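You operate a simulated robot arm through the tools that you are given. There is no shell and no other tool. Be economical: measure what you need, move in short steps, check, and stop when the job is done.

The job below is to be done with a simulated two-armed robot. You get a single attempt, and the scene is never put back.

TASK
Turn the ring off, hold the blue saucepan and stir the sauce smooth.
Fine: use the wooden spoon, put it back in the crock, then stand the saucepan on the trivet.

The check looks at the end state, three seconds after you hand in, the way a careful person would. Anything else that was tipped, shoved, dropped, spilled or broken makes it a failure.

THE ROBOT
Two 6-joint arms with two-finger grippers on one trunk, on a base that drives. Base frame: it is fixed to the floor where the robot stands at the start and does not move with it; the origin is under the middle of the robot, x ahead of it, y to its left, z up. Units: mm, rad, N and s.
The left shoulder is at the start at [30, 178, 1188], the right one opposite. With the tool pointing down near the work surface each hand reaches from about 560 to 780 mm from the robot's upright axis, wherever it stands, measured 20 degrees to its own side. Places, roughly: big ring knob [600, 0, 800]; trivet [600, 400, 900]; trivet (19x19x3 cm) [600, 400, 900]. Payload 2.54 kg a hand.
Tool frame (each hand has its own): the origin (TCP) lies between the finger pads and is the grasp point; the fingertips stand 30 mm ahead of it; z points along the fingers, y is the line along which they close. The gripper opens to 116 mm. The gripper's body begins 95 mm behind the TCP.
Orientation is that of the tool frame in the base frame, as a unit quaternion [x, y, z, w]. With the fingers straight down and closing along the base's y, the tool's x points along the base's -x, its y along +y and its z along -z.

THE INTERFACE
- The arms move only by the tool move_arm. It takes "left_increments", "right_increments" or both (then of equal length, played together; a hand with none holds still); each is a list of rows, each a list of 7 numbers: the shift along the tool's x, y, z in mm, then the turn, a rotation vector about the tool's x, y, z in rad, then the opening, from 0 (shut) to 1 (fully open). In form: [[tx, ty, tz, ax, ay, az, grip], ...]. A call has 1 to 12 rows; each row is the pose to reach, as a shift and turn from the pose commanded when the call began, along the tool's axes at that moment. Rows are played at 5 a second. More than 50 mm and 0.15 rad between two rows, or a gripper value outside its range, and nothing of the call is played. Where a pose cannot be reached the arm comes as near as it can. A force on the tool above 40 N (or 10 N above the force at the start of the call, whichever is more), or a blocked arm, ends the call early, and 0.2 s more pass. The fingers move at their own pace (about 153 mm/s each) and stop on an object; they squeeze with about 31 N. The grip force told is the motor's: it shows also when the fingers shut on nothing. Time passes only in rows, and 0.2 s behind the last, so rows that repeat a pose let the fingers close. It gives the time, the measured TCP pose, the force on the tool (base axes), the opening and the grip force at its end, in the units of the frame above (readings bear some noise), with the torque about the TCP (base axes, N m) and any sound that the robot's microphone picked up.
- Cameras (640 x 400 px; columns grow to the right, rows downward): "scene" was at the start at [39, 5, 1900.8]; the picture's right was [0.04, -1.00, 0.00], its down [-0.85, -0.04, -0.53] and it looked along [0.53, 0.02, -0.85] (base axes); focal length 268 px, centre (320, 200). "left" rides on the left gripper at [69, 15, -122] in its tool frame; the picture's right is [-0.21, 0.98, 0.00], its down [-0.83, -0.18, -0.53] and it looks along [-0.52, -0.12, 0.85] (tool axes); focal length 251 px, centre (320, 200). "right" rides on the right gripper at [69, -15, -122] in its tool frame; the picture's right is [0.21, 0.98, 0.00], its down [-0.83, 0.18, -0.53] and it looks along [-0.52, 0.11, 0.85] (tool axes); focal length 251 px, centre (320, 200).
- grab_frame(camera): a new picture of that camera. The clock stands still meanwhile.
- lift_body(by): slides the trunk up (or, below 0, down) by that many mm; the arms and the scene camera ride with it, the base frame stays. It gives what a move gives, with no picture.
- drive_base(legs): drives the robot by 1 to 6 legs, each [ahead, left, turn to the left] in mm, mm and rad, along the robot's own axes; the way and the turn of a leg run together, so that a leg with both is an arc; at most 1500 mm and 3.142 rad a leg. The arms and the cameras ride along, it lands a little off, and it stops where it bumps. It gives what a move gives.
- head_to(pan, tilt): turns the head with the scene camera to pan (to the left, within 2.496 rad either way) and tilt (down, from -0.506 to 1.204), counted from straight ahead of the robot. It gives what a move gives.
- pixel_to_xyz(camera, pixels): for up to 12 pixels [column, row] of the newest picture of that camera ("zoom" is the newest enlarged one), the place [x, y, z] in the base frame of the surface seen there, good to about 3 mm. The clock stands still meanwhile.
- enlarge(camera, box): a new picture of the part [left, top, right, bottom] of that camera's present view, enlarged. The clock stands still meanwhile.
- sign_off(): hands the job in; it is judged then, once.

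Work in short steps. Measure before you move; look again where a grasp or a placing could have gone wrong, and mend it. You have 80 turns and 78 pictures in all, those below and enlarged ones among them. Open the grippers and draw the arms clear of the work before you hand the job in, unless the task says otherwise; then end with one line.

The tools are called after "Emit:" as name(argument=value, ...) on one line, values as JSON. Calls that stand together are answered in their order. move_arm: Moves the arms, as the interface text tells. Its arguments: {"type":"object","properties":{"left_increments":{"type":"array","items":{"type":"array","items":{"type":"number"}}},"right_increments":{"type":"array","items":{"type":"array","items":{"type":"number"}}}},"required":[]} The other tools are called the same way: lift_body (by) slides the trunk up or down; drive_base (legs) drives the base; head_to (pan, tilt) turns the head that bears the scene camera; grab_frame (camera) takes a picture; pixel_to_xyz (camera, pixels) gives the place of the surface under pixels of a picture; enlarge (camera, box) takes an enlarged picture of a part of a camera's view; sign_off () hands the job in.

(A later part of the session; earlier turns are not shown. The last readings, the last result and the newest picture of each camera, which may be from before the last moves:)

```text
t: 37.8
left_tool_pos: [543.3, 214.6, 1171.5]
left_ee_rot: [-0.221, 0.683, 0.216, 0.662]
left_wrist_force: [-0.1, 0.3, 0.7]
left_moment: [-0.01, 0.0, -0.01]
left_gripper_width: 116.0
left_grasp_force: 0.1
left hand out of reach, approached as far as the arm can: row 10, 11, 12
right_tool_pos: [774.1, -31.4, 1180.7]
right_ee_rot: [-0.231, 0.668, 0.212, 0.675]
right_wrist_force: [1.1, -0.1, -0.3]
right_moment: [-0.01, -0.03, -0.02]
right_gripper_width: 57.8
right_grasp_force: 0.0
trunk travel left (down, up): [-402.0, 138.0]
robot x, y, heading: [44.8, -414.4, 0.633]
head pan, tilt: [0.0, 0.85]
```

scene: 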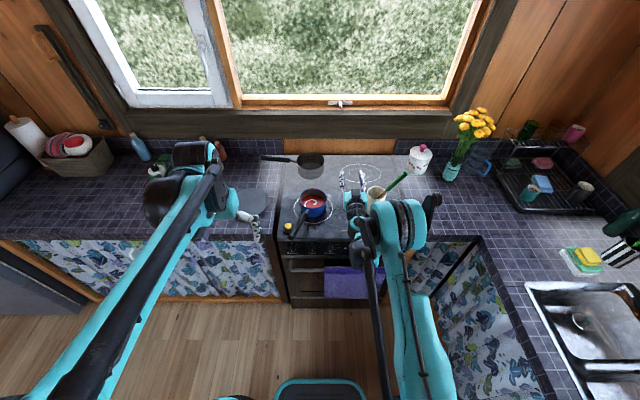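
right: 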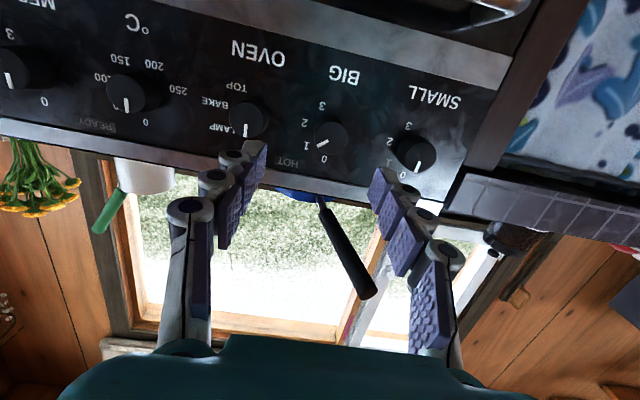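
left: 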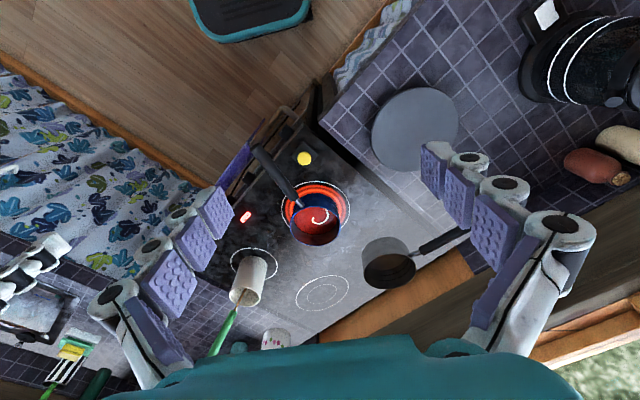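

Left hand is level at u≈565, v≈−146, z≈1171. I'll roll it +90° so it closes vertically, lowering it 90 mm at the same time.

Emit:
move_arm(left_increments=[[8, 0, 0, 0, 0, 0.131, 0.6], [15, 0, 0, 0, 0, 0.262, 0.6], [23, 0, 0, 0, 0, 0.393, 0.6], [30, 0, 0, 0, 0, 0.524, 0.6], [38, 0, 0, 0, 0, 0.654, 0.6], [45, 0, 0, 0, 0, 0.785, 0.6], [53, 0, 0, 0, 0, 0.916, 0.6], [60, 0, 0, 0, 0, 1.047, 0.6], [68, 0, 0, 0, 0, 1.178, 0.6], [75, 0, 0, 0, 0, 1.309, 0.6], [83, 0, 0, 0, 0, 1.44, 0.6], [90, 0, 0, 0, 0, 1.57, 0.6]])

Emit:
grab_frame(camera="scene")

```text
t: 40.4
left_tool_pos: [566.0, 229.9, 1084.3]
left_ee_rot: [0.321, 0.634, 0.628, 0.317]
left_wrist_force: [-0.1, 0.6, 0.4]
left_moment: [-0.03, 0.06, -0.01]
left_gripper_width: 69.9
left_grasp_force: 0.1
left hand out of reach, approached as far as the arm can: row 1, 2, 3, 4, 5, 6, 7, 8, 9, 10, 11, 12
right_tool_pos: [773.6, -33.5, 1181.2]
right_ee_rot: [-0.232, 0.668, 0.214, 0.674]
right_wrist_force: [0.9, 0.5, -0.7]
right_moment: [0.0, 0.0, -0.04]
right_gripper_width: 57.8
right_grasp_force: 0.1
trunk travel left (down, up): [-402.0, 138.0]
robot x, y, heading: [43.0, -411.0, 0.633]
head pan, tilt: [0.0, 0.85]
```

```text
46 pictures are left
```

scene: 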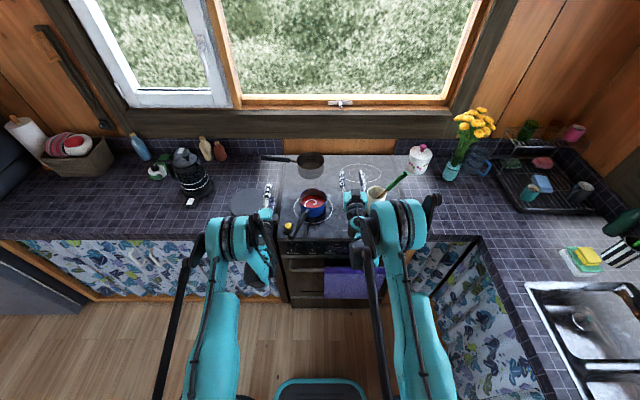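

Left closes vertically now but sits at its minimum reach (u≈592). Raising the trunk 110 mm lets the hand come closer in. Then I'll yaw it to line up with the handle and move to a point left of it, above.

Emit:
lift_body(by=110)

Emit:
move_arm(left_increments=[[-15, -22, -5, 0.014, -0.066, 0, 0.5], [-30, -45, -10, 0.028, -0.132, 0, 0.5], [-45, -68, -15, 0.042, -0.198, 0, 0.5], [-60, -91, -20, 0.056, -0.264, 0, 0.5], [-75, -114, -25, 0.07, -0.33, 0, 0.5]])

Emit:
grab_frame(camera="left")

```text
t: 41.8
left_tool_pos: [564.5, 230.7, 1194.0]
left_ee_rot: [0.319, 0.634, 0.629, 0.318]
left_wrist_force: [0.3, 0.4, -0.2]
left_moment: [0.01, 0.03, -0.02]
left_gripper_width: 69.5
left_grasp_force: 0.0
right_tool_pos: [771.8, -32.5, 1290.9]
right_ee_rot: [-0.232, 0.668, 0.212, 0.675]
right_wrist_force: [-0.1, 0.8, -0.2]
right_moment: [-0.05, -0.01, 0.0]
right_gripper_width: 58.0
right_grasp_force: 0.1
trunk travel left (down, up): [-512.0, 28.0]
robot x, y, heading: [47.2, -411.3, 0.638]
head pan, tilt: [0.0, 0.85]
```

```text
t: 43.0
left_tool_pos: [594.9, 165.8, 1165.6]
left_ee_rot: [0.43, 0.595, 0.544, 0.407]
left_wrist_force: [0.2, -0.4, 0.8]
left_moment: [-0.01, 0.05, 0.0]
left_gripper_width: 57.9
left_grasp_force: 0.0
left hand out of reach, approached as far as the arm can: row 1, 2, 3, 4, 5
right_tool_pos: [771.3, -30.7, 1290.9]
right_ee_rot: [-0.232, 0.668, 0.212, 0.675]
right_wrist_force: [-0.2, 0.2, 0.6]
right_moment: [-0.01, 0.0, -0.02]
right_gripper_width: 57.8
right_grasp_force: 0.0
trunk travel left (down, up): [-512.0, 28.0]
robot x, y, heading: [46.7, -414.3, 0.634]
head pan, tilt: [0.0, 0.85]
```

```text
45 pictures are left
```

left: 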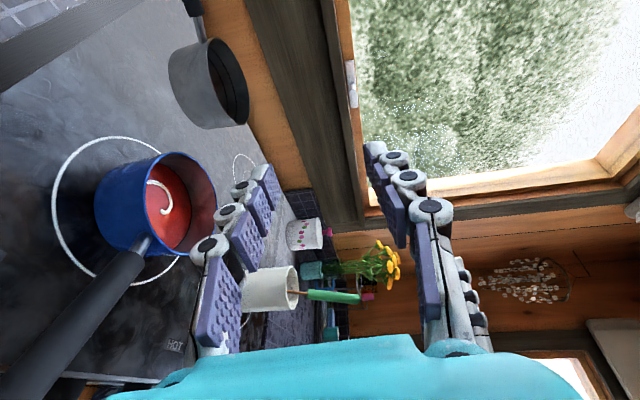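

Left is at u≈578, v≈−216, z≈1165, correctly yawed; its camera shows the handle lower left. I'll descend 80 mm first to confirm tracking.

Emit:
move_arm(left_increments=[[-3, -40, 2, 0, 0, 0, 0.5], [-3, -80, 2, 0, 0, 0, 0.5]])

```text
t: 43.6
left_tool_pos: [597.3, 163.3, 1166.1]
left_ee_rot: [0.429, 0.595, 0.544, 0.407]
left_wrist_force: [0.0, -0.3, 0.2]
left_moment: [-0.02, 0.01, 0.01]
left_gripper_width: 57.9
left_grasp_force: 0.0
left hand out of reach, approached as far as the arm can: row 1, 2
right_tool_pos: [773.0, -31.4, 1292.3]
right_ee_rot: [-0.232, 0.668, 0.212, 0.675]
right_wrist_force: [0.1, 0.3, -0.9]
right_moment: [-0.01, -0.02, 0.0]
right_gripper_width: 57.9
right_grasp_force: 0.2
trunk travel left (down, up): [-512.0, 28.0]
robot x, y, heading: [44.9, -411.9, 0.633]
head pan, tilt: [0.0, 0.85]
```

It can't descend: a level hand has to be near shoulder height. I'll back out 220 mm, lower the trunk 310 mm so the shoulders are near handle height, and approach along the handle by driving.

Emit:
drive_base(legs=[[-220, 0, 0]])

Emit:
lift_body(by=-310)

Emit:
move_arm(left_increments=[[0, 40, 5, 0, 0, 0, 0.5], [0, 80, 10, 0, 0, 0, 0.5], [0, 118, 10, 0, 0, 0, 0.5]])

Emit:
grab_frame(camera="left")

```text
t: 45.3
left_tool_pos: [422.7, 28.1, 1165.3]
left_ee_rot: [0.433, 0.592, 0.543, 0.409]
left_wrist_force: [-0.3, 0.7, 0.1]
left_moment: [-0.02, -0.01, 0.02]
left_gripper_width: 57.9
left_grasp_force: 0.1
right_tool_pos: [595.5, -169.6, 1291.6]
right_ee_rot: [-0.23, 0.668, 0.21, 0.675]
right_wrist_force: [-1.4, -0.7, -0.4]
right_moment: [-0.03, 0.02, 0.03]
right_gripper_width: 57.9
right_grasp_force: 0.0
trunk travel left (down, up): [-512.0, 28.0]
robot x, y, heading: [-136.3, -542.9, 0.625]
head pan, tilt: [0.0, 0.85]
```

```text
t: 48.4
left_tool_pos: [422.5, 28.5, 856.1]
left_ee_rot: [0.432, 0.593, 0.543, 0.409]
left_wrist_force: [-0.5, -0.2, 0.4]
left_moment: [-0.03, 0.04, 0.02]
left_gripper_width: 58.0
left_grasp_force: 0.1
right_tool_pos: [594.8, -169.9, 980.2]
right_ee_rot: [-0.23, 0.669, 0.209, 0.676]
right_wrist_force: [0.8, 0.2, -0.4]
right_moment: [-0.03, -0.02, -0.02]
right_gripper_width: 58.2
right_grasp_force: 0.1
trunk travel left (down, up): [-202.0, 338.0]
robot x, y, heading: [-138.1, -538.7, 0.626]
head pan, tilt: [0.0, 0.85]
```

```text
t: 49.2
left_tool_pos: [435.8, 36.0, 973.5]
left_ee_rot: [0.432, 0.594, 0.542, 0.408]
left_wrist_force: [-0.4, 0.5, 0.1]
left_moment: [-0.01, 0.05, 0.01]
left_gripper_width: 58.0
left_grasp_force: 0.0
right_tool_pos: [595.1, -169.3, 981.0]
right_ee_rot: [-0.229, 0.668, 0.21, 0.676]
right_wrist_force: [0.2, 0.3, -0.2]
right_moment: [-0.01, 0.01, -0.03]
right_gripper_width: 57.9
right_grasp_force: 0.0
trunk travel left (down, up): [-202.0, 338.0]
robot x, y, heading: [-133.7, -542.7, 0.621]
head pan, tilt: [0.0, 0.85]
```

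```text
44 pictures are left
```

left: 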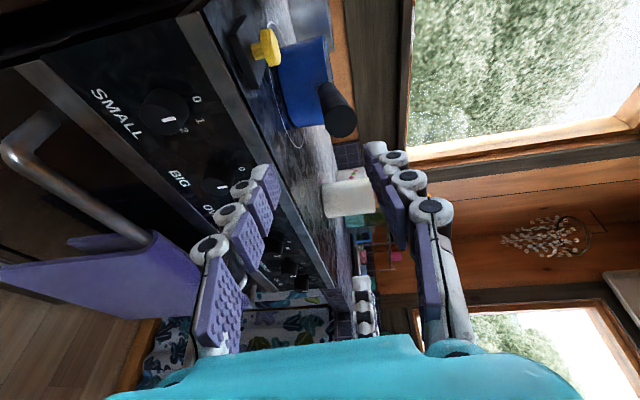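

The handle end shows at (338,112) in the left camera. I'll measure it for alignment.

Emit:
pixel_to_xyz(camera="left", pixels=[[342, 122], [330, 90], [325, 115], [340, 105], [352, 110], [262, 48], [340, 130]])

Emit:
enlarge(camera="left", box=[220, 0, 420, 200])

```text
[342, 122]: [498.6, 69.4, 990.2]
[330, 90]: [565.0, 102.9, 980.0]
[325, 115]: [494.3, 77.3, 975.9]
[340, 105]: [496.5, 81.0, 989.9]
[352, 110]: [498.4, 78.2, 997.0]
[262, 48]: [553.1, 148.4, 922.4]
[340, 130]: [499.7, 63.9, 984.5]
```

```text
2.00 times, centred on (320, 100) of left
```

zoom: 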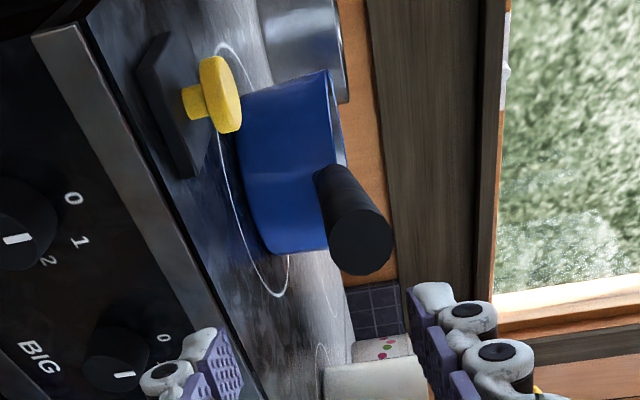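

The handle end centre is (498,71,986), so its axis runs to about u=547, v=−271, z=978. I'll tuck the left hand in slightly, raise the right hand 100 mm, and check before driving in.

Emit:
move_arm(left_increments=[[-15, 0, -11, 0, 0, 0, 0.5], [-30, 1, -22, 0, 0, 0, 0.5], [-44, 1, -33, 0, 0, 0, 0.5]], right_increments=[[-35, 0, 0, 0, 0, 0, 0.5], [-70, 0, 0, 0, 0, 0, 0.5], [-100, 0, 0, 0, 0, 0, 0.5]])

```text
t: 50.0
left_tool_pos: [420.1, -16.9, 979.2]
left_ee_rot: [0.431, 0.593, 0.543, 0.408]
left_wrist_force: [-0.6, -0.1, 0.7]
left_moment: [-0.02, 0.0, -0.02]
left_gripper_width: 58.1
left_grasp_force: 0.1
right_tool_pos: [594.0, -168.7, 1082.4]
right_ee_rot: [-0.23, 0.668, 0.21, 0.676]
right_wrist_force: [-0.3, 0.6, -0.3]
right_moment: [0.0, 0.01, -0.01]
right_gripper_width: 57.9
right_grasp_force: 0.0
trunk travel left (down, up): [-202.0, 338.0]
robot x, y, heading: [-138.3, -544.1, 0.626]
head pan, tilt: [0.0, 0.85]
```

The left TCP is at u=329, v=−261, z=979. I'll drive to line up with the handle axis, then in along it.

Emit:
drive_base(legs=[[48, 48, 0]])

Emit:
enlarge(camera="left", box=[220, 0, 460, 240])

```text
t: 51.0
left_tool_pos: [431.2, 50.7, 976.6]
left_ee_rot: [0.431, 0.594, 0.542, 0.409]
left_wrist_force: [-1.1, 0.4, -0.7]
left_moment: [0.01, -0.01, -0.04]
left_gripper_width: 58.1
left_grasp_force: 0.1
right_tool_pos: [604.5, -100.4, 1080.4]
right_ee_rot: [-0.231, 0.669, 0.21, 0.675]
right_wrist_force: [0.7, 0.5, 0.2]
right_moment: [0.03, 0.01, 0.0]
right_gripper_width: 57.8
right_grasp_force: 0.1
trunk travel left (down, up): [-202.0, 338.0]
robot x, y, heading: [-126.6, -477.0, 0.627]
head pan, tilt: [0.0, 0.85]
```

```text
1.67 times, centred on (340, 120) of left
```

zoom: 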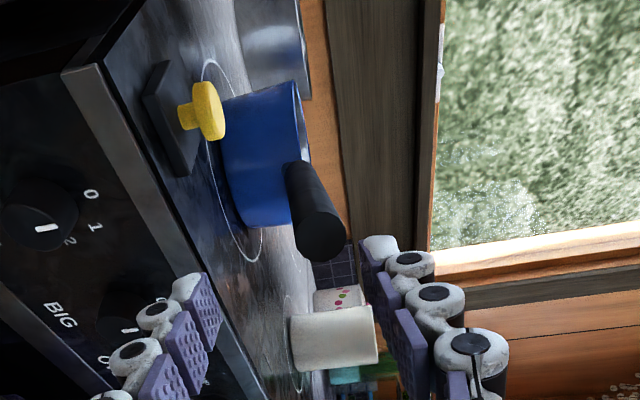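

Aligned at u=378, v=−213. Driving in along the handle axis.

Emit:
drive_base(legs=[[160, -56, 0]])

Emit:
grab_frame(camera="left")

Emit:
grab_frame(camera="scene")

```text
t: 52.4
left_tool_pos: [595.3, 95.5, 977.4]
left_ee_rot: [0.434, 0.593, 0.542, 0.408]
left_wrist_force: [-0.2, 0.8, -1.2]
left_moment: [0.0, -0.03, 0.02]
left_gripper_width: 57.9
left_grasp_force: 0.0
right_tool_pos: [769.0, -56.2, 1079.5]
right_ee_rot: [-0.229, 0.669, 0.208, 0.675]
right_wrist_force: [0.8, -0.7, -0.6]
right_moment: [0.04, -0.03, 0.01]
right_gripper_width: 57.8
right_grasp_force: 0.0
trunk travel left (down, up): [-202.0, 338.0]
robot x, y, heading: [39.0, -431.5, 0.624]
head pan, tilt: [0.0, 0.85]
```

```text
41 pictures are left
```

left: 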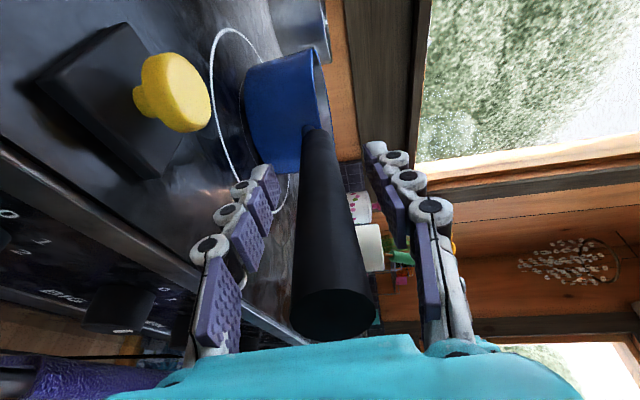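

```text
40 pictures are left
```

scene: 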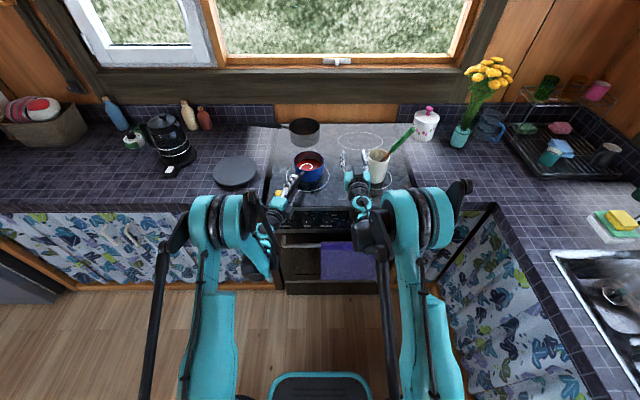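

The handle lies between the fingers, with the TCP about 5 mm right of its axis. I'll nudge 4 mm left, 10 mm ahead, and close.

Emit:
move_arm(left_increments=[[4, 1, 10, 0, 0, 0, 0.5], [4, 1, 10, 0, 0, 0, 0.1], [4, 1, 10, 0, 0, 0, 0.1], [4, 1, 10, 0, 0, 0, 0.1]])

Emit:
grab_frame(camera="left")

```text
t: 53.4
left_tool_pos: [604.4, 101.5, 977.4]
left_ee_rot: [0.433, 0.593, 0.542, 0.41]
left_wrist_force: [0.3, 0.0, 0.1]
left_moment: [-0.2, 0.77, 0.02]
left_gripper_width: 24.3
left_grasp_force: 31.1
right_tool_pos: [767.8, -56.6, 1081.1]
right_ee_rot: [-0.23, 0.669, 0.209, 0.675]
right_wrist_force: [-0.8, 0.1, 0.3]
right_moment: [0.04, 0.01, 0.05]
right_gripper_width: 58.0
right_grasp_force: 0.1
trunk travel left (down, up): [-202.0, 338.0]
robot x, y, heading: [37.0, -430.2, 0.622]
head pan, tilt: [0.0, 0.85]
```

```text
39 pictures are left
```

left: 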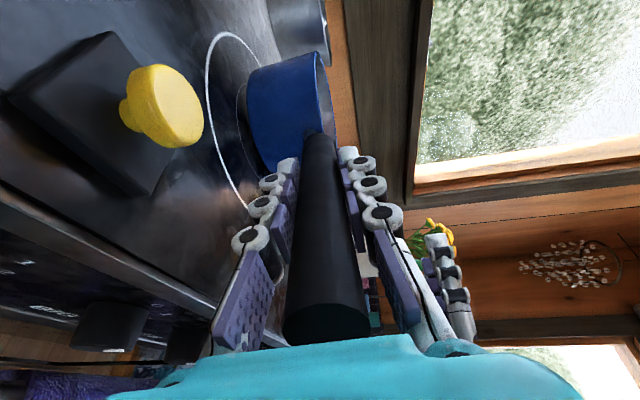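

The handle is gripped (24.3 mm, 31 N). Now the right hand: I'll line up in front of the spoon's green grip, rolled 0.5 rad to match its lean.

Emit:
move_arm(right_increments=[[-2, -36, 2, 0, 0, 0.1, 0.5], [-4, -72, 4, 0, 0, 0.2, 0.5], [-6, -108, 6, 0, 0, 0.3, 0.5], [-8, -144, 8, 0, 0, 0.4, 0.5], [-9, -180, 10, 0, 0, 0.5, 0.5]])

Emit:
grab_frame(camera="right")

```text
t: 54.6
left_tool_pos: [603.2, 100.8, 977.3]
left_ee_rot: [0.433, 0.593, 0.542, 0.409]
left_wrist_force: [0.4, -0.8, -4.1]
left_moment: [-0.2, 0.79, 0.02]
left_gripper_width: 24.2
left_grasp_force: 30.2
right_tool_pos: [882.8, -194.2, 1097.4]
right_ee_rot: [-0.056, 0.705, 0.371, 0.602]
right_wrist_force: [0.1, 0.4, -0.3]
right_moment: [0.01, -0.02, 0.02]
right_gripper_width: 58.0
right_grasp_force: 0.0
trunk travel left (down, up): [-202.0, 338.0]
robot x, y, heading: [36.6, -436.8, 0.617]
head pan, tilt: [0.0, 0.85]
```

```text
38 pictures are left
```

right: 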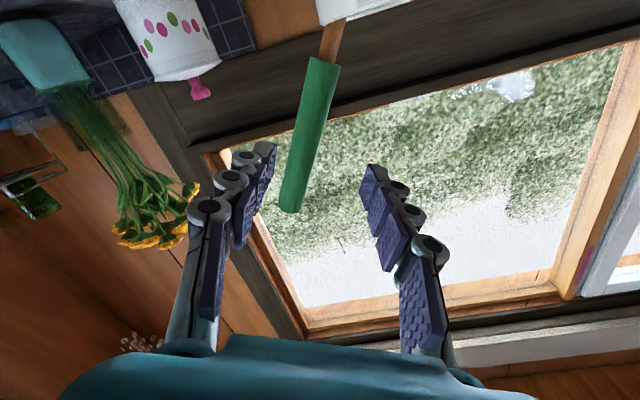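

The green grip is visible from (325,60) to (290,205). I'll measure it from this camera.

Emit:
pixel_to_xyz(camera="right", pixels=[[320, 75], [315, 100], [308, 130], [301, 160], [293, 195], [300, 130], [318, 130], [332, 40]])

```text
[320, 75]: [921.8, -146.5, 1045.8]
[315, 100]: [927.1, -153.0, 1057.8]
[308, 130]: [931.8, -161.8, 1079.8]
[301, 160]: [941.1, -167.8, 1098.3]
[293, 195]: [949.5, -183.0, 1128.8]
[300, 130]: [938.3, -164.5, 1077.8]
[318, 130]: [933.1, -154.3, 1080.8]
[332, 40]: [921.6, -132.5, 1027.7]
```

The spoon axis is 10 mm to the right of the TCP line and about 70 mm ahead. I'll shift, advance and close on it.

Emit:
move_arm(right_increments=[[5, -11, 0, 0, 0, 0, 0.5], [8, -11, 35, 0, 0, 0, 0.5], [8, -11, 69, 0, 0, 0, 0.5], [8, -11, 69, 0, 0, 0, 0.05], [8, -11, 69, 0, 0, 0, 0.05], [8, -11, 69, 0, 0, 0, 0.05]])

Emit:
grab_frame(camera="right")

```text
t: 56.0
left_tool_pos: [602.4, 101.3, 976.9]
left_ee_rot: [0.433, 0.593, 0.542, 0.41]
left_wrist_force: [-0.5, 0.5, -5.5]
left_moment: [-0.22, 0.79, -0.01]
left_gripper_width: 24.3
left_grasp_force: 30.9
right_tool_pos: [944.3, -158.9, 1085.1]
right_ee_rot: [-0.057, 0.705, 0.371, 0.602]
right_wrist_force: [0.0, 5.7, 7.3]
right_moment: [0.84, 0.25, -0.13]
right_gripper_width: 20.2
right_grasp_force: 31.0
trunk travel left (down, up): [-202.0, 338.0]
robot x, y, heading: [34.9, -430.2, 0.626]
head pan, tilt: [0.0, 0.85]
```

```text
37 pictures are left
```

right: 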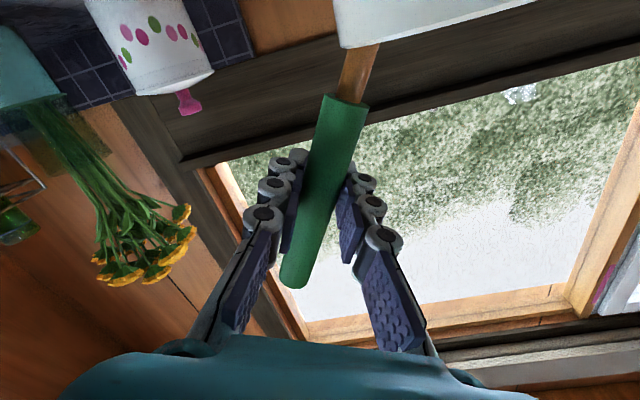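

The spoon is gripped (20.2 mm). I'll raise it slightly, bring it upright in the middle of the crock, then lift it straight out.

Emit:
move_arm(right_increments=[[-13, 7, 0, 0, 0, 0, 0.05], [-12, 26, 0, 0, 0, -0.1, 0.05], [-11, 44, 0, 0, 0, -0.2, 0.05], [-10, 63, 0, 0, 0, -0.3, 0.05], [-9, 82, 0, 0, 0, -0.4, 0.05], [-8, 100, 0, 0, 0, -0.5, 0.05]])

Emit:
enlarge(camera="scene", box=[260, 100, 460, 220])

```text
t: 57.4
left_tool_pos: [604.4, 102.2, 977.6]
left_ee_rot: [0.433, 0.593, 0.542, 0.409]
left_wrist_force: [0.8, 1.3, -6.6]
left_moment: [-0.22, 0.78, -0.01]
left_gripper_width: 24.3
left_grasp_force: 30.8
right_tool_pos: [891.0, -90.4, 1137.2]
right_ee_rot: [-0.23, 0.669, 0.209, 0.675]
right_wrist_force: [-0.3, 0.0, -0.1]
right_moment: [-0.02, 0.02, -0.03]
right_gripper_width: 19.4
right_grasp_force: 30.6
trunk travel left (down, up): [-202.0, 338.0]
robot x, y, heading: [42.0, -430.3, 0.622]
head pan, tilt: [0.0, 0.85]
```

```text
3.20 times, centred on (360, 160) of scene
```

zoom: 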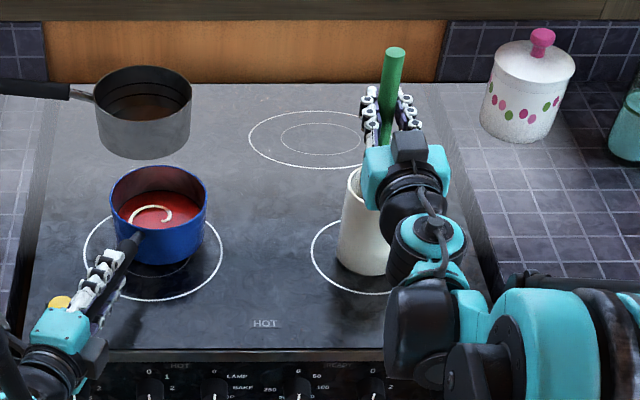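

The spoon is upright and the crock hasn't moved. Lifting 110 mm straight up.

Emit:
move_arm(right_increments=[[-37, 0, 0, 0, 0, 0, 0.05], [-74, 0, 0, 0, 0, 0, 0.05], [-110, 0, 0, 0, 0, 0, 0.05]])

Emit:
grab_frame(camera="left")

Emit:
enlarge(camera="scene", box=[260, 80, 460, 220])

```text
t: 58.2
left_tool_pos: [604.1, 101.2, 977.6]
left_ee_rot: [0.433, 0.593, 0.542, 0.41]
left_wrist_force: [0.4, 0.0, -4.5]
left_moment: [-0.21, 0.72, -0.01]
left_gripper_width: 24.3
left_grasp_force: 30.5
right_tool_pos: [890.2, -89.0, 1248.4]
right_ee_rot: [-0.23, 0.669, 0.209, 0.676]
right_wrist_force: [-0.6, 0.5, -0.7]
right_moment: [0.0, 0.06, -0.03]
right_gripper_width: 19.6
right_grasp_force: 30.2
trunk travel left (down, up): [-202.0, 338.0]
robot x, y, heading: [38.3, -430.6, 0.622]
head pan, tilt: [0.0, 0.85]
```

```text
35 pictures are left
```

left: 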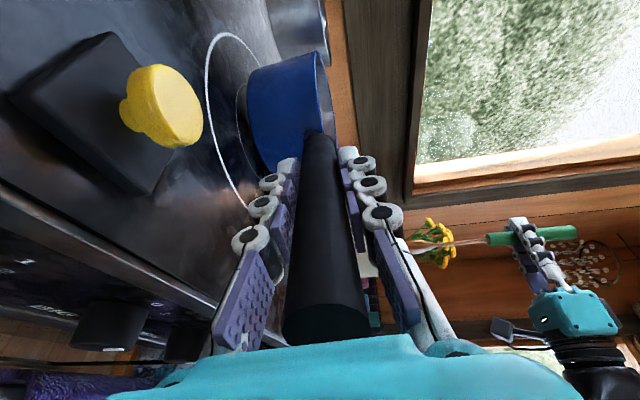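

```text
2.86 times, centred on (360, 150) of scene
```

zoom: 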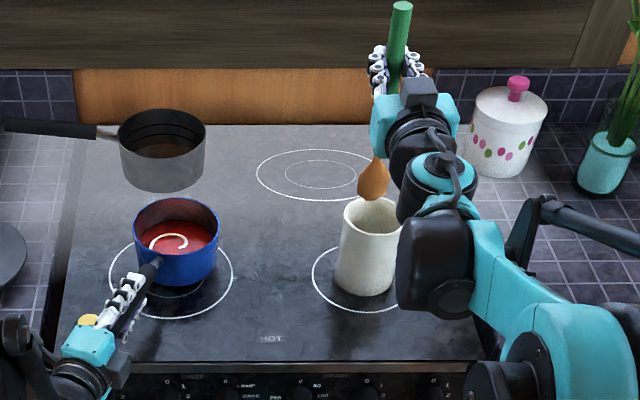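

The spoon is clear of the crock; its bowl is at (373,180) in the zoom. I'll measure the bowl tip.

Emit:
pixel_to_xyz(camera="zoom", pixels=[[373, 197], [373, 180], [373, 165], [360, 185], [385, 185], [162, 232], [207, 232], [180, 240], [200, 215]])

```text
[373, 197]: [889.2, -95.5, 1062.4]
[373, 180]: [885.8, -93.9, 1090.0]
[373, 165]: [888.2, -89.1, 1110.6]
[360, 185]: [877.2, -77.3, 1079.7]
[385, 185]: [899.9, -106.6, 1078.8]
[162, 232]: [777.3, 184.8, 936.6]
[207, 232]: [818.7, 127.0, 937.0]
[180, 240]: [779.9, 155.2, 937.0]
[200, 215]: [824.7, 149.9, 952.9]
```

I'll measure the pan's current centre precisely with an enlarged view.

Emit:
enlarge(camera="scene", box=[290, 130, 350, 190])

```text
6.67 times, centred on (320, 160) of scene
```

zoom: 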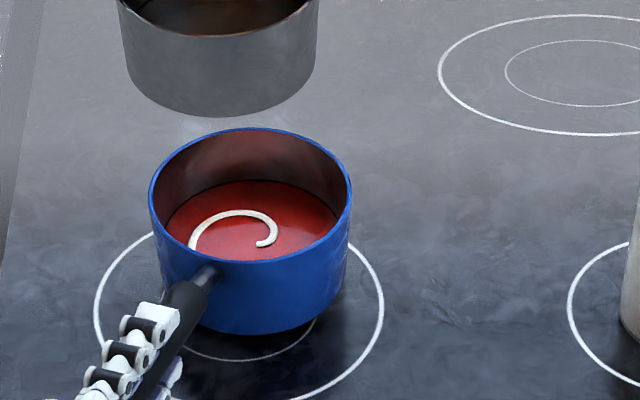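

Emit:
pixel_to_xyz(camera="zoom", pixels=[[152, 198], [349, 195], [250, 131], [252, 260], [215, 210], [300, 210], [255, 235], [255, 190], [320, 232], [185, 235], [205, 275], [190, 295]])

```text
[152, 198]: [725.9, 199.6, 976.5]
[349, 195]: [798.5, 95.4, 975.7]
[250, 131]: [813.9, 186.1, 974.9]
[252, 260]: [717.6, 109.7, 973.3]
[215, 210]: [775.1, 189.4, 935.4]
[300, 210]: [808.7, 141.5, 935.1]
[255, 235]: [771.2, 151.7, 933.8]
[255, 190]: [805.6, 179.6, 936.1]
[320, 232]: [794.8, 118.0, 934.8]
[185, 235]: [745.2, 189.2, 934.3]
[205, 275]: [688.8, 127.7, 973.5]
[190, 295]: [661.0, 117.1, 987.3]
```

The pan centre is now at u≈706, v≈−329 (rim z 975, sauce z 935), slid back a little. I'll carry the spoon over it, staying above the rim.

Emit:
move_arm(right_increments=[[0, 38, 5, -0.036, 0, 0, 0.05], [5, 76, 11, -0.072, 0, 0, 0.05], [10, 114, 16, -0.107, 0, 0, 0.05], [20, 152, 22, -0.143, 0, 0, 0.05], [30, 190, 27, -0.179, 0, 0, 0.05], [40, 228, 33, -0.214, 0, 0, 0.05], [50, 266, 38, -0.25, 0, 0, 0.05]])

Emit:
enlarge(camera="scene", box=[260, 80, 420, 220])

```text
t: 59.8
left_tool_pos: [603.6, 103.3, 977.3]
left_ee_rot: [0.433, 0.593, 0.542, 0.409]
left_wrist_force: [-0.8, 0.8, -6.1]
left_moment: [-0.22, 0.78, -0.01]
left_gripper_width: 24.5
left_grasp_force: 30.9
right_tool_pos: [764.3, 146.7, 1187.0]
right_ee_rot: [-0.311, 0.638, 0.291, 0.642]
right_wrist_force: [0.5, 0.4, -1.3]
right_moment: [-0.01, -0.03, -0.04]
right_gripper_width: 19.5
right_grasp_force: 31.1
trunk travel left (down, up): [-202.0, 338.0]
robot x, y, heading: [36.6, -430.8, 0.628]
head pan, tilt: [0.0, 0.85]
```

```text
2.86 times, centred on (340, 150) of scene
```

zoom: 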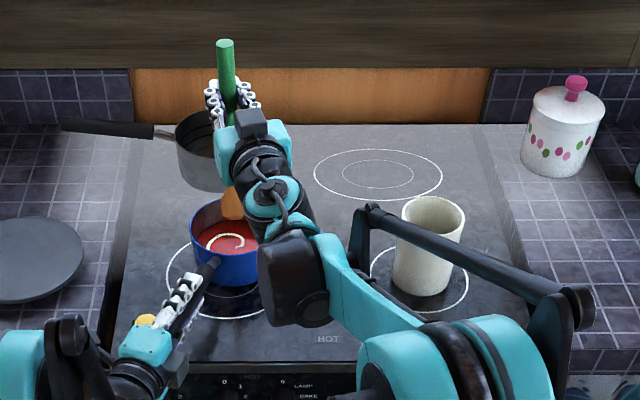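

The spoon is right over the pan centre. Lowering 80 mm into the sauce.

Emit:
move_arm(right_increments=[[27, 0, 0, 0, 0, 0, 0.05], [54, 0, 0, 0, 0, 0, 0.05], [70, 0, 0, 0, 0, 0, 0.05], [80, 0, 0, 0, 0, 0, 0.05]])

Emit:
enlarge(camera="scene", box=[280, 110, 360, 190])

```text
t: 60.8
left_tool_pos: [605.3, 102.1, 978.5]
left_ee_rot: [0.433, 0.593, 0.542, 0.409]
left_wrist_force: [-0.4, 0.7, -6.1]
left_moment: [-0.21, 0.72, -0.02]
left_gripper_width: 24.2
left_grasp_force: 30.8
right_tool_pos: [764.0, 145.5, 1108.8]
right_ee_rot: [-0.313, 0.637, 0.291, 0.641]
right_wrist_force: [-0.7, -0.9, -0.6]
right_moment: [-0.02, -0.01, 0.0]
right_gripper_width: 19.9
right_grasp_force: 30.6
trunk travel left (down, up): [-202.0, 338.0]
robot x, y, heading: [38.4, -431.0, 0.624]
head pan, tilt: [0.0, 0.85]
```

```text
5.00 times, centred on (320, 150) of scene
```

zoom: 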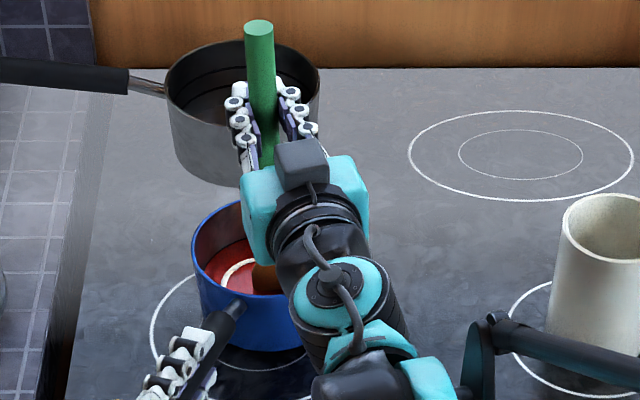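

The spoon tip is at about z 920, inside the sauce, with no contact force. I'll stir circles of 28 mm radius.

Emit:
move_arm(right_increments=[[0, 28, 0, 0, 0, 0, 0.05], [0, 22.7, 16.5, 0, 0, 0, 0.05], [0, 8.7, 26.6, 0, 0, 0, 0.05], [0, -8.7, 26.6, 0, 0, 0, 0.05], [0, -22.7, 16.5, 0, 0, 0, 0.05], [0, -28, 0, 0, 0, 0, 0.05], [0, -22.7, -16.5, 0, 0, 0, 0.05], [0, -8.7, -26.6, 0, 0, 0, 0.05], [0, 8.7, -26.6, 0, 0, 0, 0.05], [0, 22.7, -16.5, 0, 0, 0, 0.05], [0, 28, 0, 0, 0, 0, 0.05], [0, 0, 0, 0, 0, 0, 0.05]])

Emit:
enlarge(camera="scene", box=[280, 110, 360, 190])

```text
t: 63.4
left_tool_pos: [604.4, 100.4, 976.9]
left_ee_rot: [0.433, 0.592, 0.542, 0.41]
left_wrist_force: [1.3, -1.2, -10.6]
left_moment: [-0.62, 1.5, -0.39]
left_gripper_width: 24.4
left_grasp_force: 30.7
right_tool_pos: [758.1, 149.2, 1106.8]
right_ee_rot: [-0.311, 0.639, 0.29, 0.641]
right_wrist_force: [-1.7, 2.2, 4.8]
right_moment: [0.43, 0.25, 0.02]
right_gripper_width: 19.4
right_grasp_force: 31.2
right hand out of reach, approached as far as the arm can: row 1, 2, 10, 11, 12
trunk travel left (down, up): [-202.0, 338.0]
robot x, y, heading: [37.8, -434.7, 0.625]
head pan, tilt: [0.0, 0.85]
```

```text
5.00 times, centred on (320, 150) of scene
```

zoom: 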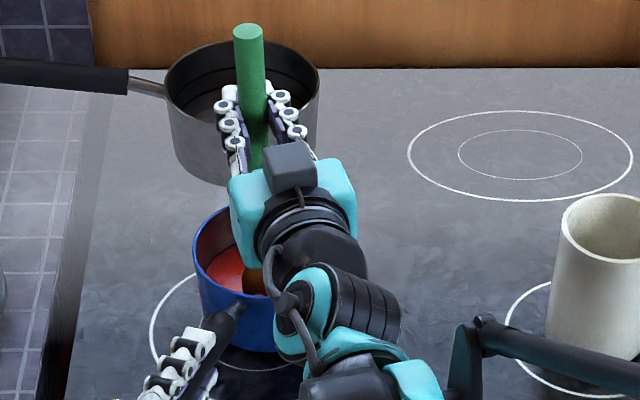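

There's slight contact now (about 5 N), and some rows were out of reach on the left. I'll check with the right camera before stirring more.

Emit:
grab_frame(camera="right")

Emit:
grab_frame(camera="left")

```text
29 pictures are left
```

right: 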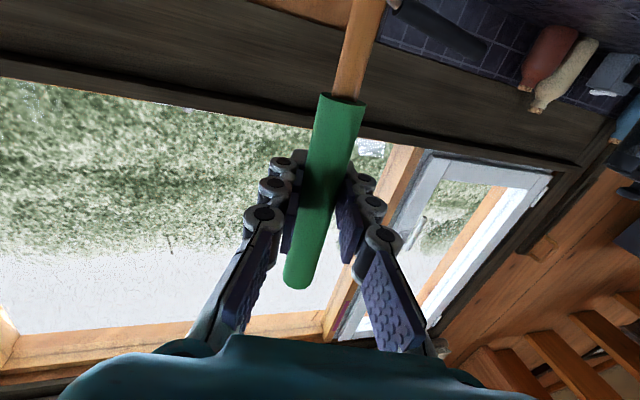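

```text
28 pictures are left
```

left: 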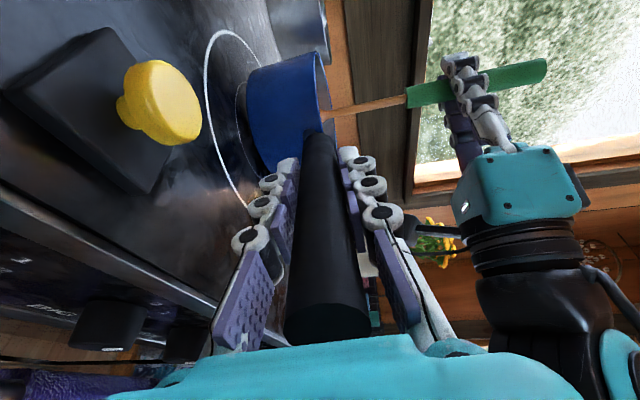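

The grip is unchanged and the spoon is straight. I'll stir again with a 22 mm circle, slightly raised and centred a bit further right to stay in reach.

Emit:
move_arm(right_increments=[[-3, -31, 5, 0, 0, 0, 0.05], [-3, -26.8, -7.9, 0, 0, 0, 0.05], [-3, -15.8, -15.9, 0, 0, 0, 0.05], [-3, -2.2, -15.9, 0, 0, 0, 0.05], [-3, 8.8, -7.9, 0, 0, 0, 0.05], [-3, 13, 5, 0, 0, 0, 0.05], [-3, 8.8, 17.9, 0, 0, 0, 0.05], [-3, -2.2, 25.9, 0, 0, 0, 0.05], [-3, -15.8, 25.9, 0, 0, 0, 0.05], [-3, -26.8, 17.9, 0, 0, 0, 0.05], [-3, -31, 5, 0, 0, 0, 0.05], [-3, -9, 5, 0, 0, 0, 0.05]])

Emit:
enlarge(camera="scene", box=[280, 110, 360, 190])

```text
t: 66.0
left_tool_pos: [604.2, 101.3, 976.9]
left_ee_rot: [0.432, 0.593, 0.542, 0.41]
left_wrist_force: [-0.1, 0.1, -6.0]
left_moment: [-0.21, 0.74, -0.03]
left_gripper_width: 24.4
left_grasp_force: 30.7
right_tool_pos: [771.2, 149.1, 1110.2]
right_ee_rot: [-0.313, 0.637, 0.29, 0.642]
right_wrist_force: [0.6, 0.1, 0.1]
right_moment: [0.03, 0.01, -0.02]
right_gripper_width: 19.6
right_grasp_force: 30.9
right hand out of reach, approached as far as the arm can: row 5
trunk travel left (down, up): [-202.0, 338.0]
robot x, y, heading: [35.9, -429.5, 0.623]
head pan, tilt: [0.0, 0.85]
```

```text
5.00 times, centred on (320, 150) of scene
```

zoom: 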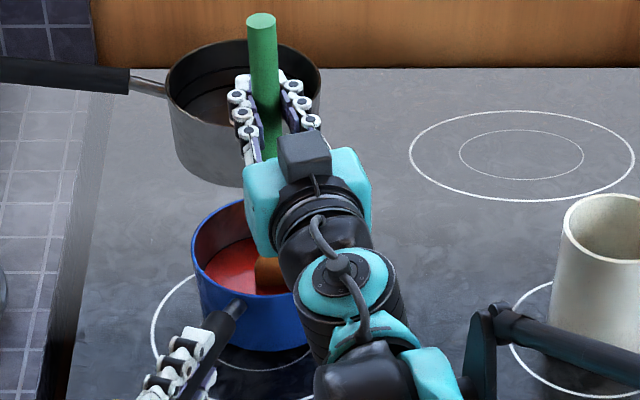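

The force is zero and the swirl looks mixed in. Two more rounds to be sure.

Emit:
move_arm(right_increments=[[-1, -20, -3, 0, 0, 0, 0.05], [-1, -15.8, -15.9, 0, 0, 0, 0.05], [-1, -4.8, -23.9, 0, 0, 0, 0.05], [-1, 8.8, -23.9, 0, 0, 0, 0.05], [-1, 17, -15.9, 0, 0, 0, 0.05], [-1, 21, -3, 0, 0, 0, 0.05], [-1, 19.8, 9.9, 0, 0, 0, 0.05], [-1, 8.8, 17.9, 0, 0, 0, 0.05], [-1, -4.8, 17.9, 0, 0, 0, 0.05], [-1, -15.8, 9.9, 0, 0, 0, 0.05], [-1, -20, -3, 0, 0, 0, 0.05], [0, 0, 0, 0, 0, 0, 0.05]])

Emit:
move_arm(right_increments=[[-1, -20, -3, 0, 0, 0, 0.05], [-1, -15.8, -15.9, 0, 0, 0, 0.05], [-1, -4.8, -23.9, 0, 0, 0, 0.05], [-1, 8.8, -23.9, 0, 0, 0, 0.05], [-1, 17, -15.9, 0, 0, 0, 0.05], [-1, 21, -3, 0, 0, 0, 0.05], [-1, 19.8, 9.9, 0, 0, 0, 0.05], [-1, 8.8, 17.9, 0, 0, 0, 0.05], [-1, -4.8, 17.9, 0, 0, 0, 0.05], [-1, -15.8, 9.9, 0, 0, 0, 0.05], [-1, -20, -3, 0, 0, 0, 0.05], [0, 0, 0, 0, 0, 0, 0.05]])

```text
t: 68.6
left_tool_pos: [603.3, 101.2, 977.4]
left_ee_rot: [0.432, 0.593, 0.542, 0.41]
left_wrist_force: [0.2, 0.7, -6.4]
left_moment: [-0.23, 0.75, 0.01]
left_gripper_width: 24.1
left_grasp_force: 31.1
right_tool_pos: [771.5, 145.9, 1110.8]
right_ee_rot: [-0.312, 0.638, 0.291, 0.641]
right_wrist_force: [0.1, 0.1, -0.6]
right_moment: [0.0, 0.0, 0.0]
right_gripper_width: 19.8
right_grasp_force: 30.6
right hand out of reach, approached as far as the arm can: row 5, 6
trunk travel left (down, up): [-202.0, 338.0]
robot x, y, heading: [37.3, -430.4, 0.631]
head pan, tilt: [0.0, 0.85]
```

```text
t: 71.2
left_tool_pos: [604.1, 102.7, 977.9]
left_ee_rot: [0.432, 0.593, 0.542, 0.409]
left_wrist_force: [-0.3, 0.2, -7.1]
left_moment: [-0.23, 0.78, -0.02]
left_gripper_width: 24.3
left_grasp_force: 31.0
right_tool_pos: [770.7, 149.5, 1110.1]
right_ee_rot: [-0.311, 0.638, 0.291, 0.642]
right_wrist_force: [-0.4, 0.4, -0.4]
right_moment: [-0.01, 0.01, -0.03]
right_gripper_width: 19.8
right_grasp_force: 30.7
right hand out of reach, approached as far as the arm can: row 5, 6
trunk travel left (down, up): [-202.0, 338.0]
robot x, y, heading: [39.1, -430.6, 0.617]
head pan, tilt: [0.0, 0.85]
```

Stirring done without force. I'll lift the spoon above the rim, pause to let it drip, and check the sauce.

Emit:
move_arm(right_increments=[[-20, 0, 0, 0, 0, 0, 0.05], [-50, 0, 0, 0, 0, 0, 0.05], [-90, 0, 0, 0, 0, 0, 0.05], [-90, 0, 0, 0, 0, 0, 0.05], [-90, 0, 0, 0, 0, 0, 0.05], [-90, 0, 0, 0, 0, 0, 0.05], [-90, 0, 0, 0, 0, 0, 0.05], [-90, 0, 0, 0, 0, 0, 0.05], [-90, 0, 0, 0, 0, 0, 0.05]])

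Emit:
enlarge(camera="scene", box=[280, 110, 360, 190])

```text
t: 73.2
left_tool_pos: [604.8, 100.9, 978.4]
left_ee_rot: [0.432, 0.592, 0.543, 0.41]
left_wrist_force: [0.4, -0.6, -4.7]
left_moment: [-0.21, 0.8, 0.0]
left_gripper_width: 24.2
left_grasp_force: 31.1
right_tool_pos: [768.0, 153.8, 1202.2]
right_ee_rot: [-0.311, 0.638, 0.291, 0.642]
right_wrist_force: [-0.3, 0.8, -1.5]
right_moment: [0.02, -0.01, -0.01]
right_gripper_width: 19.6
right_grasp_force: 31.5
trunk travel left (down, up): [-202.0, 338.0]
robot x, y, heading: [40.4, -433.1, 0.619]
head pan, tilt: [0.0, 0.85]
```

```text
5.00 times, centred on (320, 150) of scene
```

zoom: 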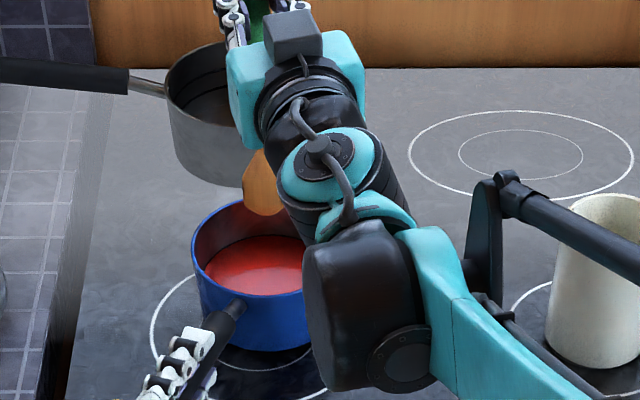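

The sauce is smooth and uniformly red. I'll carry the spoon back over the crock along the reverse path.

Emit:
move_arm(right_increments=[[-16, -36, -16, 0.036, 0, 0, 0.05], [-32, -71, -31, 0.071, 0, 0, 0.05], [-48, -107, -47, 0.107, 0, 0, 0.05], [-48, -143, -63, 0.143, 0, 0, 0.05], [-48, -179, -78, 0.179, 0, 0, 0.05], [-48, -214, -94, 0.214, 0, 0, 0.05], [-48, -250, -110, 0.25, 0, 0, 0.05]])

Emit:
enlarge(camera="scene", box=[320, 80, 440, 220])

Emit:
pixel_to_xyz(camera="zoom", pixels=[[235, 175], [235, 195], [225, 195], [190, 225], [250, 215]])

```text
t: 74.8
left_tool_pos: [604.1, 101.1, 978.1]
left_ee_rot: [0.432, 0.593, 0.543, 0.409]
left_wrist_force: [-0.2, -0.8, -6.1]
left_moment: [-0.26, 0.77, 0.03]
left_gripper_width: 24.2
left_grasp_force: 31.2
right_tool_pos: [889.1, -94.2, 1255.6]
right_ee_rot: [-0.23, 0.669, 0.209, 0.676]
right_wrist_force: [0.3, 0.1, -0.4]
right_moment: [0.01, 0.01, 0.01]
right_gripper_width: 19.9
right_grasp_force: 31.1
trunk travel left (down, up): [-202.0, 338.0]
robot x, y, heading: [42.3, -428.1, 0.623]
head pan, tilt: [0.0, 0.85]
```

```text
2.86 times, centred on (380, 150) of scene
```

zoom: 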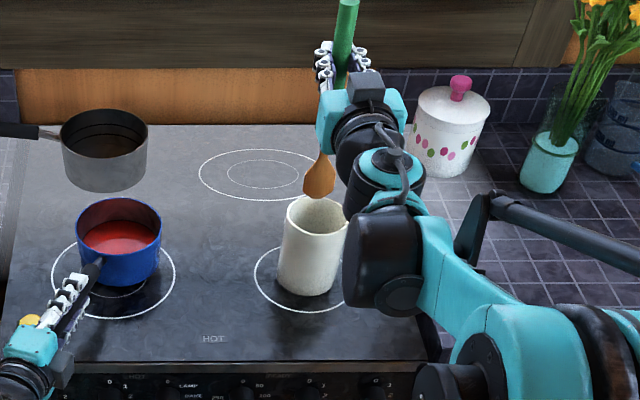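

```text
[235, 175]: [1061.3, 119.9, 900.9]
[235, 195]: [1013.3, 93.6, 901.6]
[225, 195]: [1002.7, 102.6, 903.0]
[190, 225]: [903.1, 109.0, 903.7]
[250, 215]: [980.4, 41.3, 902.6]
```

The bowl hangs over the crock mouth, matching the exit path within 5 mm. Lowering 115 mm.

Emit:
move_arm(right_increments=[[5, 1, 6, 0, 0, 0, 0.05], [40, 1, 6, 0, 0, 0, 0.05], [78, 1, 6, 0, 0, 0, 0.05], [115, 1, 6, 0, 0, 0, 0.05]])

Emit:
enlarge(camera="scene", box=[320, 80, 440, 220])

```text
t: 75.8
left_tool_pos: [604.3, 101.6, 977.9]
left_ee_rot: [0.432, 0.593, 0.542, 0.409]
left_wrist_force: [-0.1, 0.4, -5.6]
left_moment: [-0.24, 0.73, -0.03]
left_gripper_width: 24.3
left_grasp_force: 31.0
right_tool_pos: [897.4, -92.6, 1141.8]
right_ee_rot: [-0.229, 0.669, 0.209, 0.675]
right_wrist_force: [-0.4, -0.4, -0.4]
right_moment: [0.03, -0.07, 0.04]
right_gripper_width: 19.8
right_grasp_force: 30.7
trunk travel left (down, up): [-202.0, 338.0]
robot x, y, heading: [36.3, -430.4, 0.622]
head pan, tilt: [0.0, 0.85]
```

```text
2.86 times, centred on (380, 150) of scene
```

zoom: 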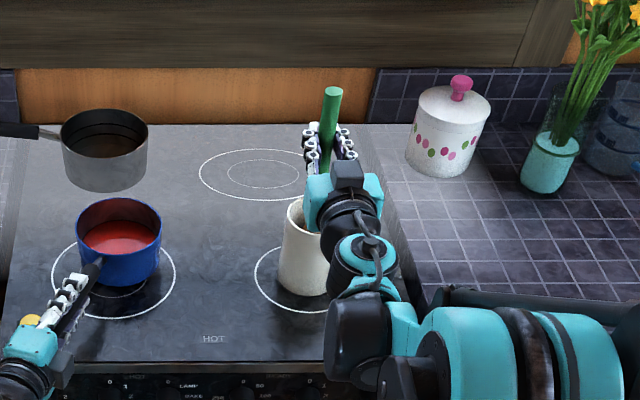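

The spoon is inside without contact. I'll lower it close to the bottom and lean it to the right as it was originally.

Emit:
move_arm(right_increments=[[14, 0, 0, 0, 0, 0, 0.05], [28, 0, 0, 0, 0, 0, 0.05], [30, -20, 0, 0, 0, 0.12, 0.05], [35, -40, 0, 0, 0, 0.24, 0.05], [43, -58, 0, 0, 0, 0.36, 0.05], [50, -74, 0, 0, 0, 0.46, 0.05]])

Emit:
enlarge(camera="scene", box=[320, 80, 440, 220])

```text
t: 77.2
left_tool_pos: [604.6, 101.0, 977.7]
left_ee_rot: [0.433, 0.593, 0.541, 0.409]
left_wrist_force: [-0.1, 0.0, -5.4]
left_moment: [-0.21, 0.79, 0.0]
left_gripper_width: 24.4
left_grasp_force: 30.7
right_tool_pos: [941.8, -152.8, 1094.4]
right_ee_rot: [-0.069, 0.704, 0.358, 0.609]
right_wrist_force: [0.5, -0.1, -1.1]
right_moment: [0.0, 0.0, 0.01]
right_gripper_width: 19.7
right_grasp_force: 30.6
trunk travel left (down, up): [-202.0, 338.0]
robot x, y, heading: [33.5, -431.3, 0.619]
head pan, tilt: [0.0, 0.85]
```

```text
2.86 times, centred on (380, 150) of scene
```

zoom: 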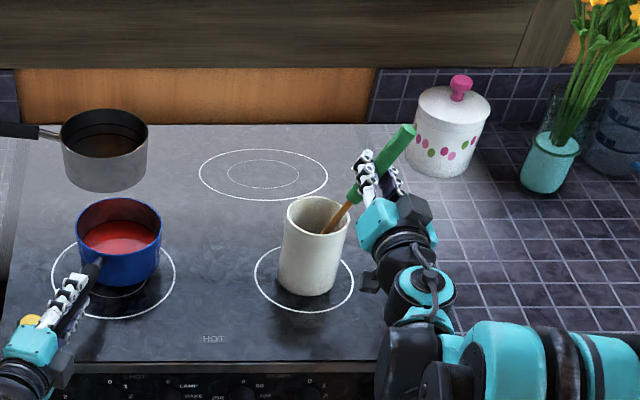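

Nearly at the original pose. I'll ease down 6 mm along the spoon, open partly, and see it settle.

Emit:
move_arm(right_increments=[[6, -3, 0, 0, 0, 0.03, 0.05], [6, -3, 0, 0, 0, 0.03, 0.25], [6, -3, 0, 0, 0, 0.03, 0.3], [6, -3, 0, 0, 0, 0.03, 0.5], [6, -3, -30, 0, 0, 0.03, 0.5], [6, -3, -70, 0, 0, 0.03, 0.5]])

Emit:
enlarge(camera="scene", box=[320, 80, 440, 220])

```text
t: 78.6
left_tool_pos: [604.2, 102.1, 977.6]
left_ee_rot: [0.433, 0.593, 0.542, 0.409]
left_wrist_force: [-0.7, 0.5, -5.7]
left_moment: [-0.23, 0.78, 0.05]
left_gripper_width: 24.3
left_grasp_force: 30.9
right_tool_pos: [881.9, -192.7, 1087.4]
right_ee_rot: [-0.061, 0.704, 0.368, 0.604]
right_wrist_force: [-0.8, -0.7, 0.9]
right_moment: [-0.01, 0.03, 0.05]
right_gripper_width: 58.2
right_grasp_force: 0.1
trunk travel left (down, up): [-202.0, 338.0]
robot x, y, heading: [37.9, -431.6, 0.624]
head pan, tilt: [0.0, 0.85]
```

```text
2.86 times, centred on (380, 150) of scene
```

zoom: 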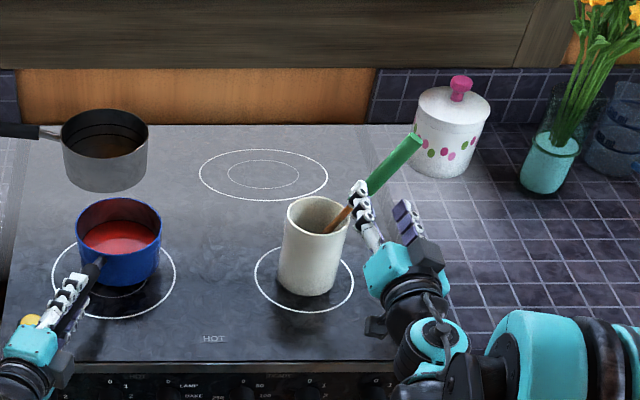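

The spoon rests in the crock again. Now a small test lift of the pan (15 mm) to see whether the grip holds it level.

Emit:
move_arm(left_increments=[[0, 5, 0, 0, 0, 0, 0.0], [0, 10, 0, 0, 0, 0, 0.0], [0, 15, 0, 0, 0, 0, 0.0], [0, 15, 0, 0, 0, 0, 0.0]])

Emit:
enlarge(camera="scene", box=[280, 120, 360, 200])

Emit:
pixel_to_xyz(camera="zoom", pixels=[[192, 178], [318, 172], [255, 148], [260, 230], [215, 270]])

```text
t: 79.6
left_tool_pos: [604.6, 102.6, 993.8]
left_ee_rot: [0.434, 0.593, 0.541, 0.409]
left_wrist_force: [0.2, -1.1, -5.5]
left_moment: [-0.24, 0.81, 0.01]
left_gripper_width: 24.3
left_grasp_force: 31.1
right_tool_pos: [882.3, -191.1, 1086.2]
right_ee_rot: [-0.06, 0.705, 0.367, 0.604]
right_wrist_force: [-0.2, 1.0, 0.2]
right_moment: [0.03, 0.04, -0.01]
right_gripper_width: 58.0
right_grasp_force: 0.0
trunk travel left (down, up): [-202.0, 338.0]
robot x, y, heading: [37.2, -430.3, 0.625]
head pan, tilt: [0.0, 0.85]
```

```text
5.00 times, centred on (320, 160) of scene
```

zoom: 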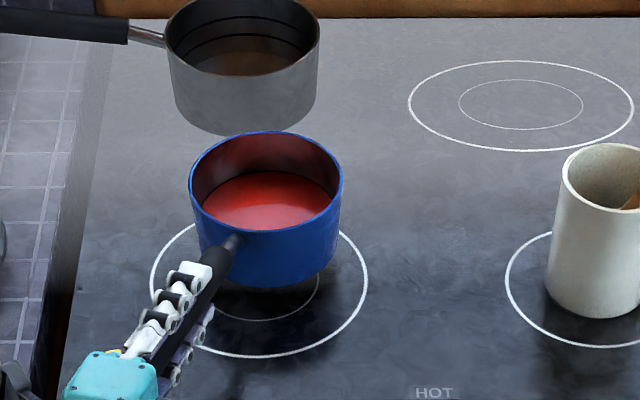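

```text
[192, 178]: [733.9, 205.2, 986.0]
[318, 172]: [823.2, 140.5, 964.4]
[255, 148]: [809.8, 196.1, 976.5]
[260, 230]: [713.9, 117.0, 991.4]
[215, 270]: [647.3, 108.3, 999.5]
```

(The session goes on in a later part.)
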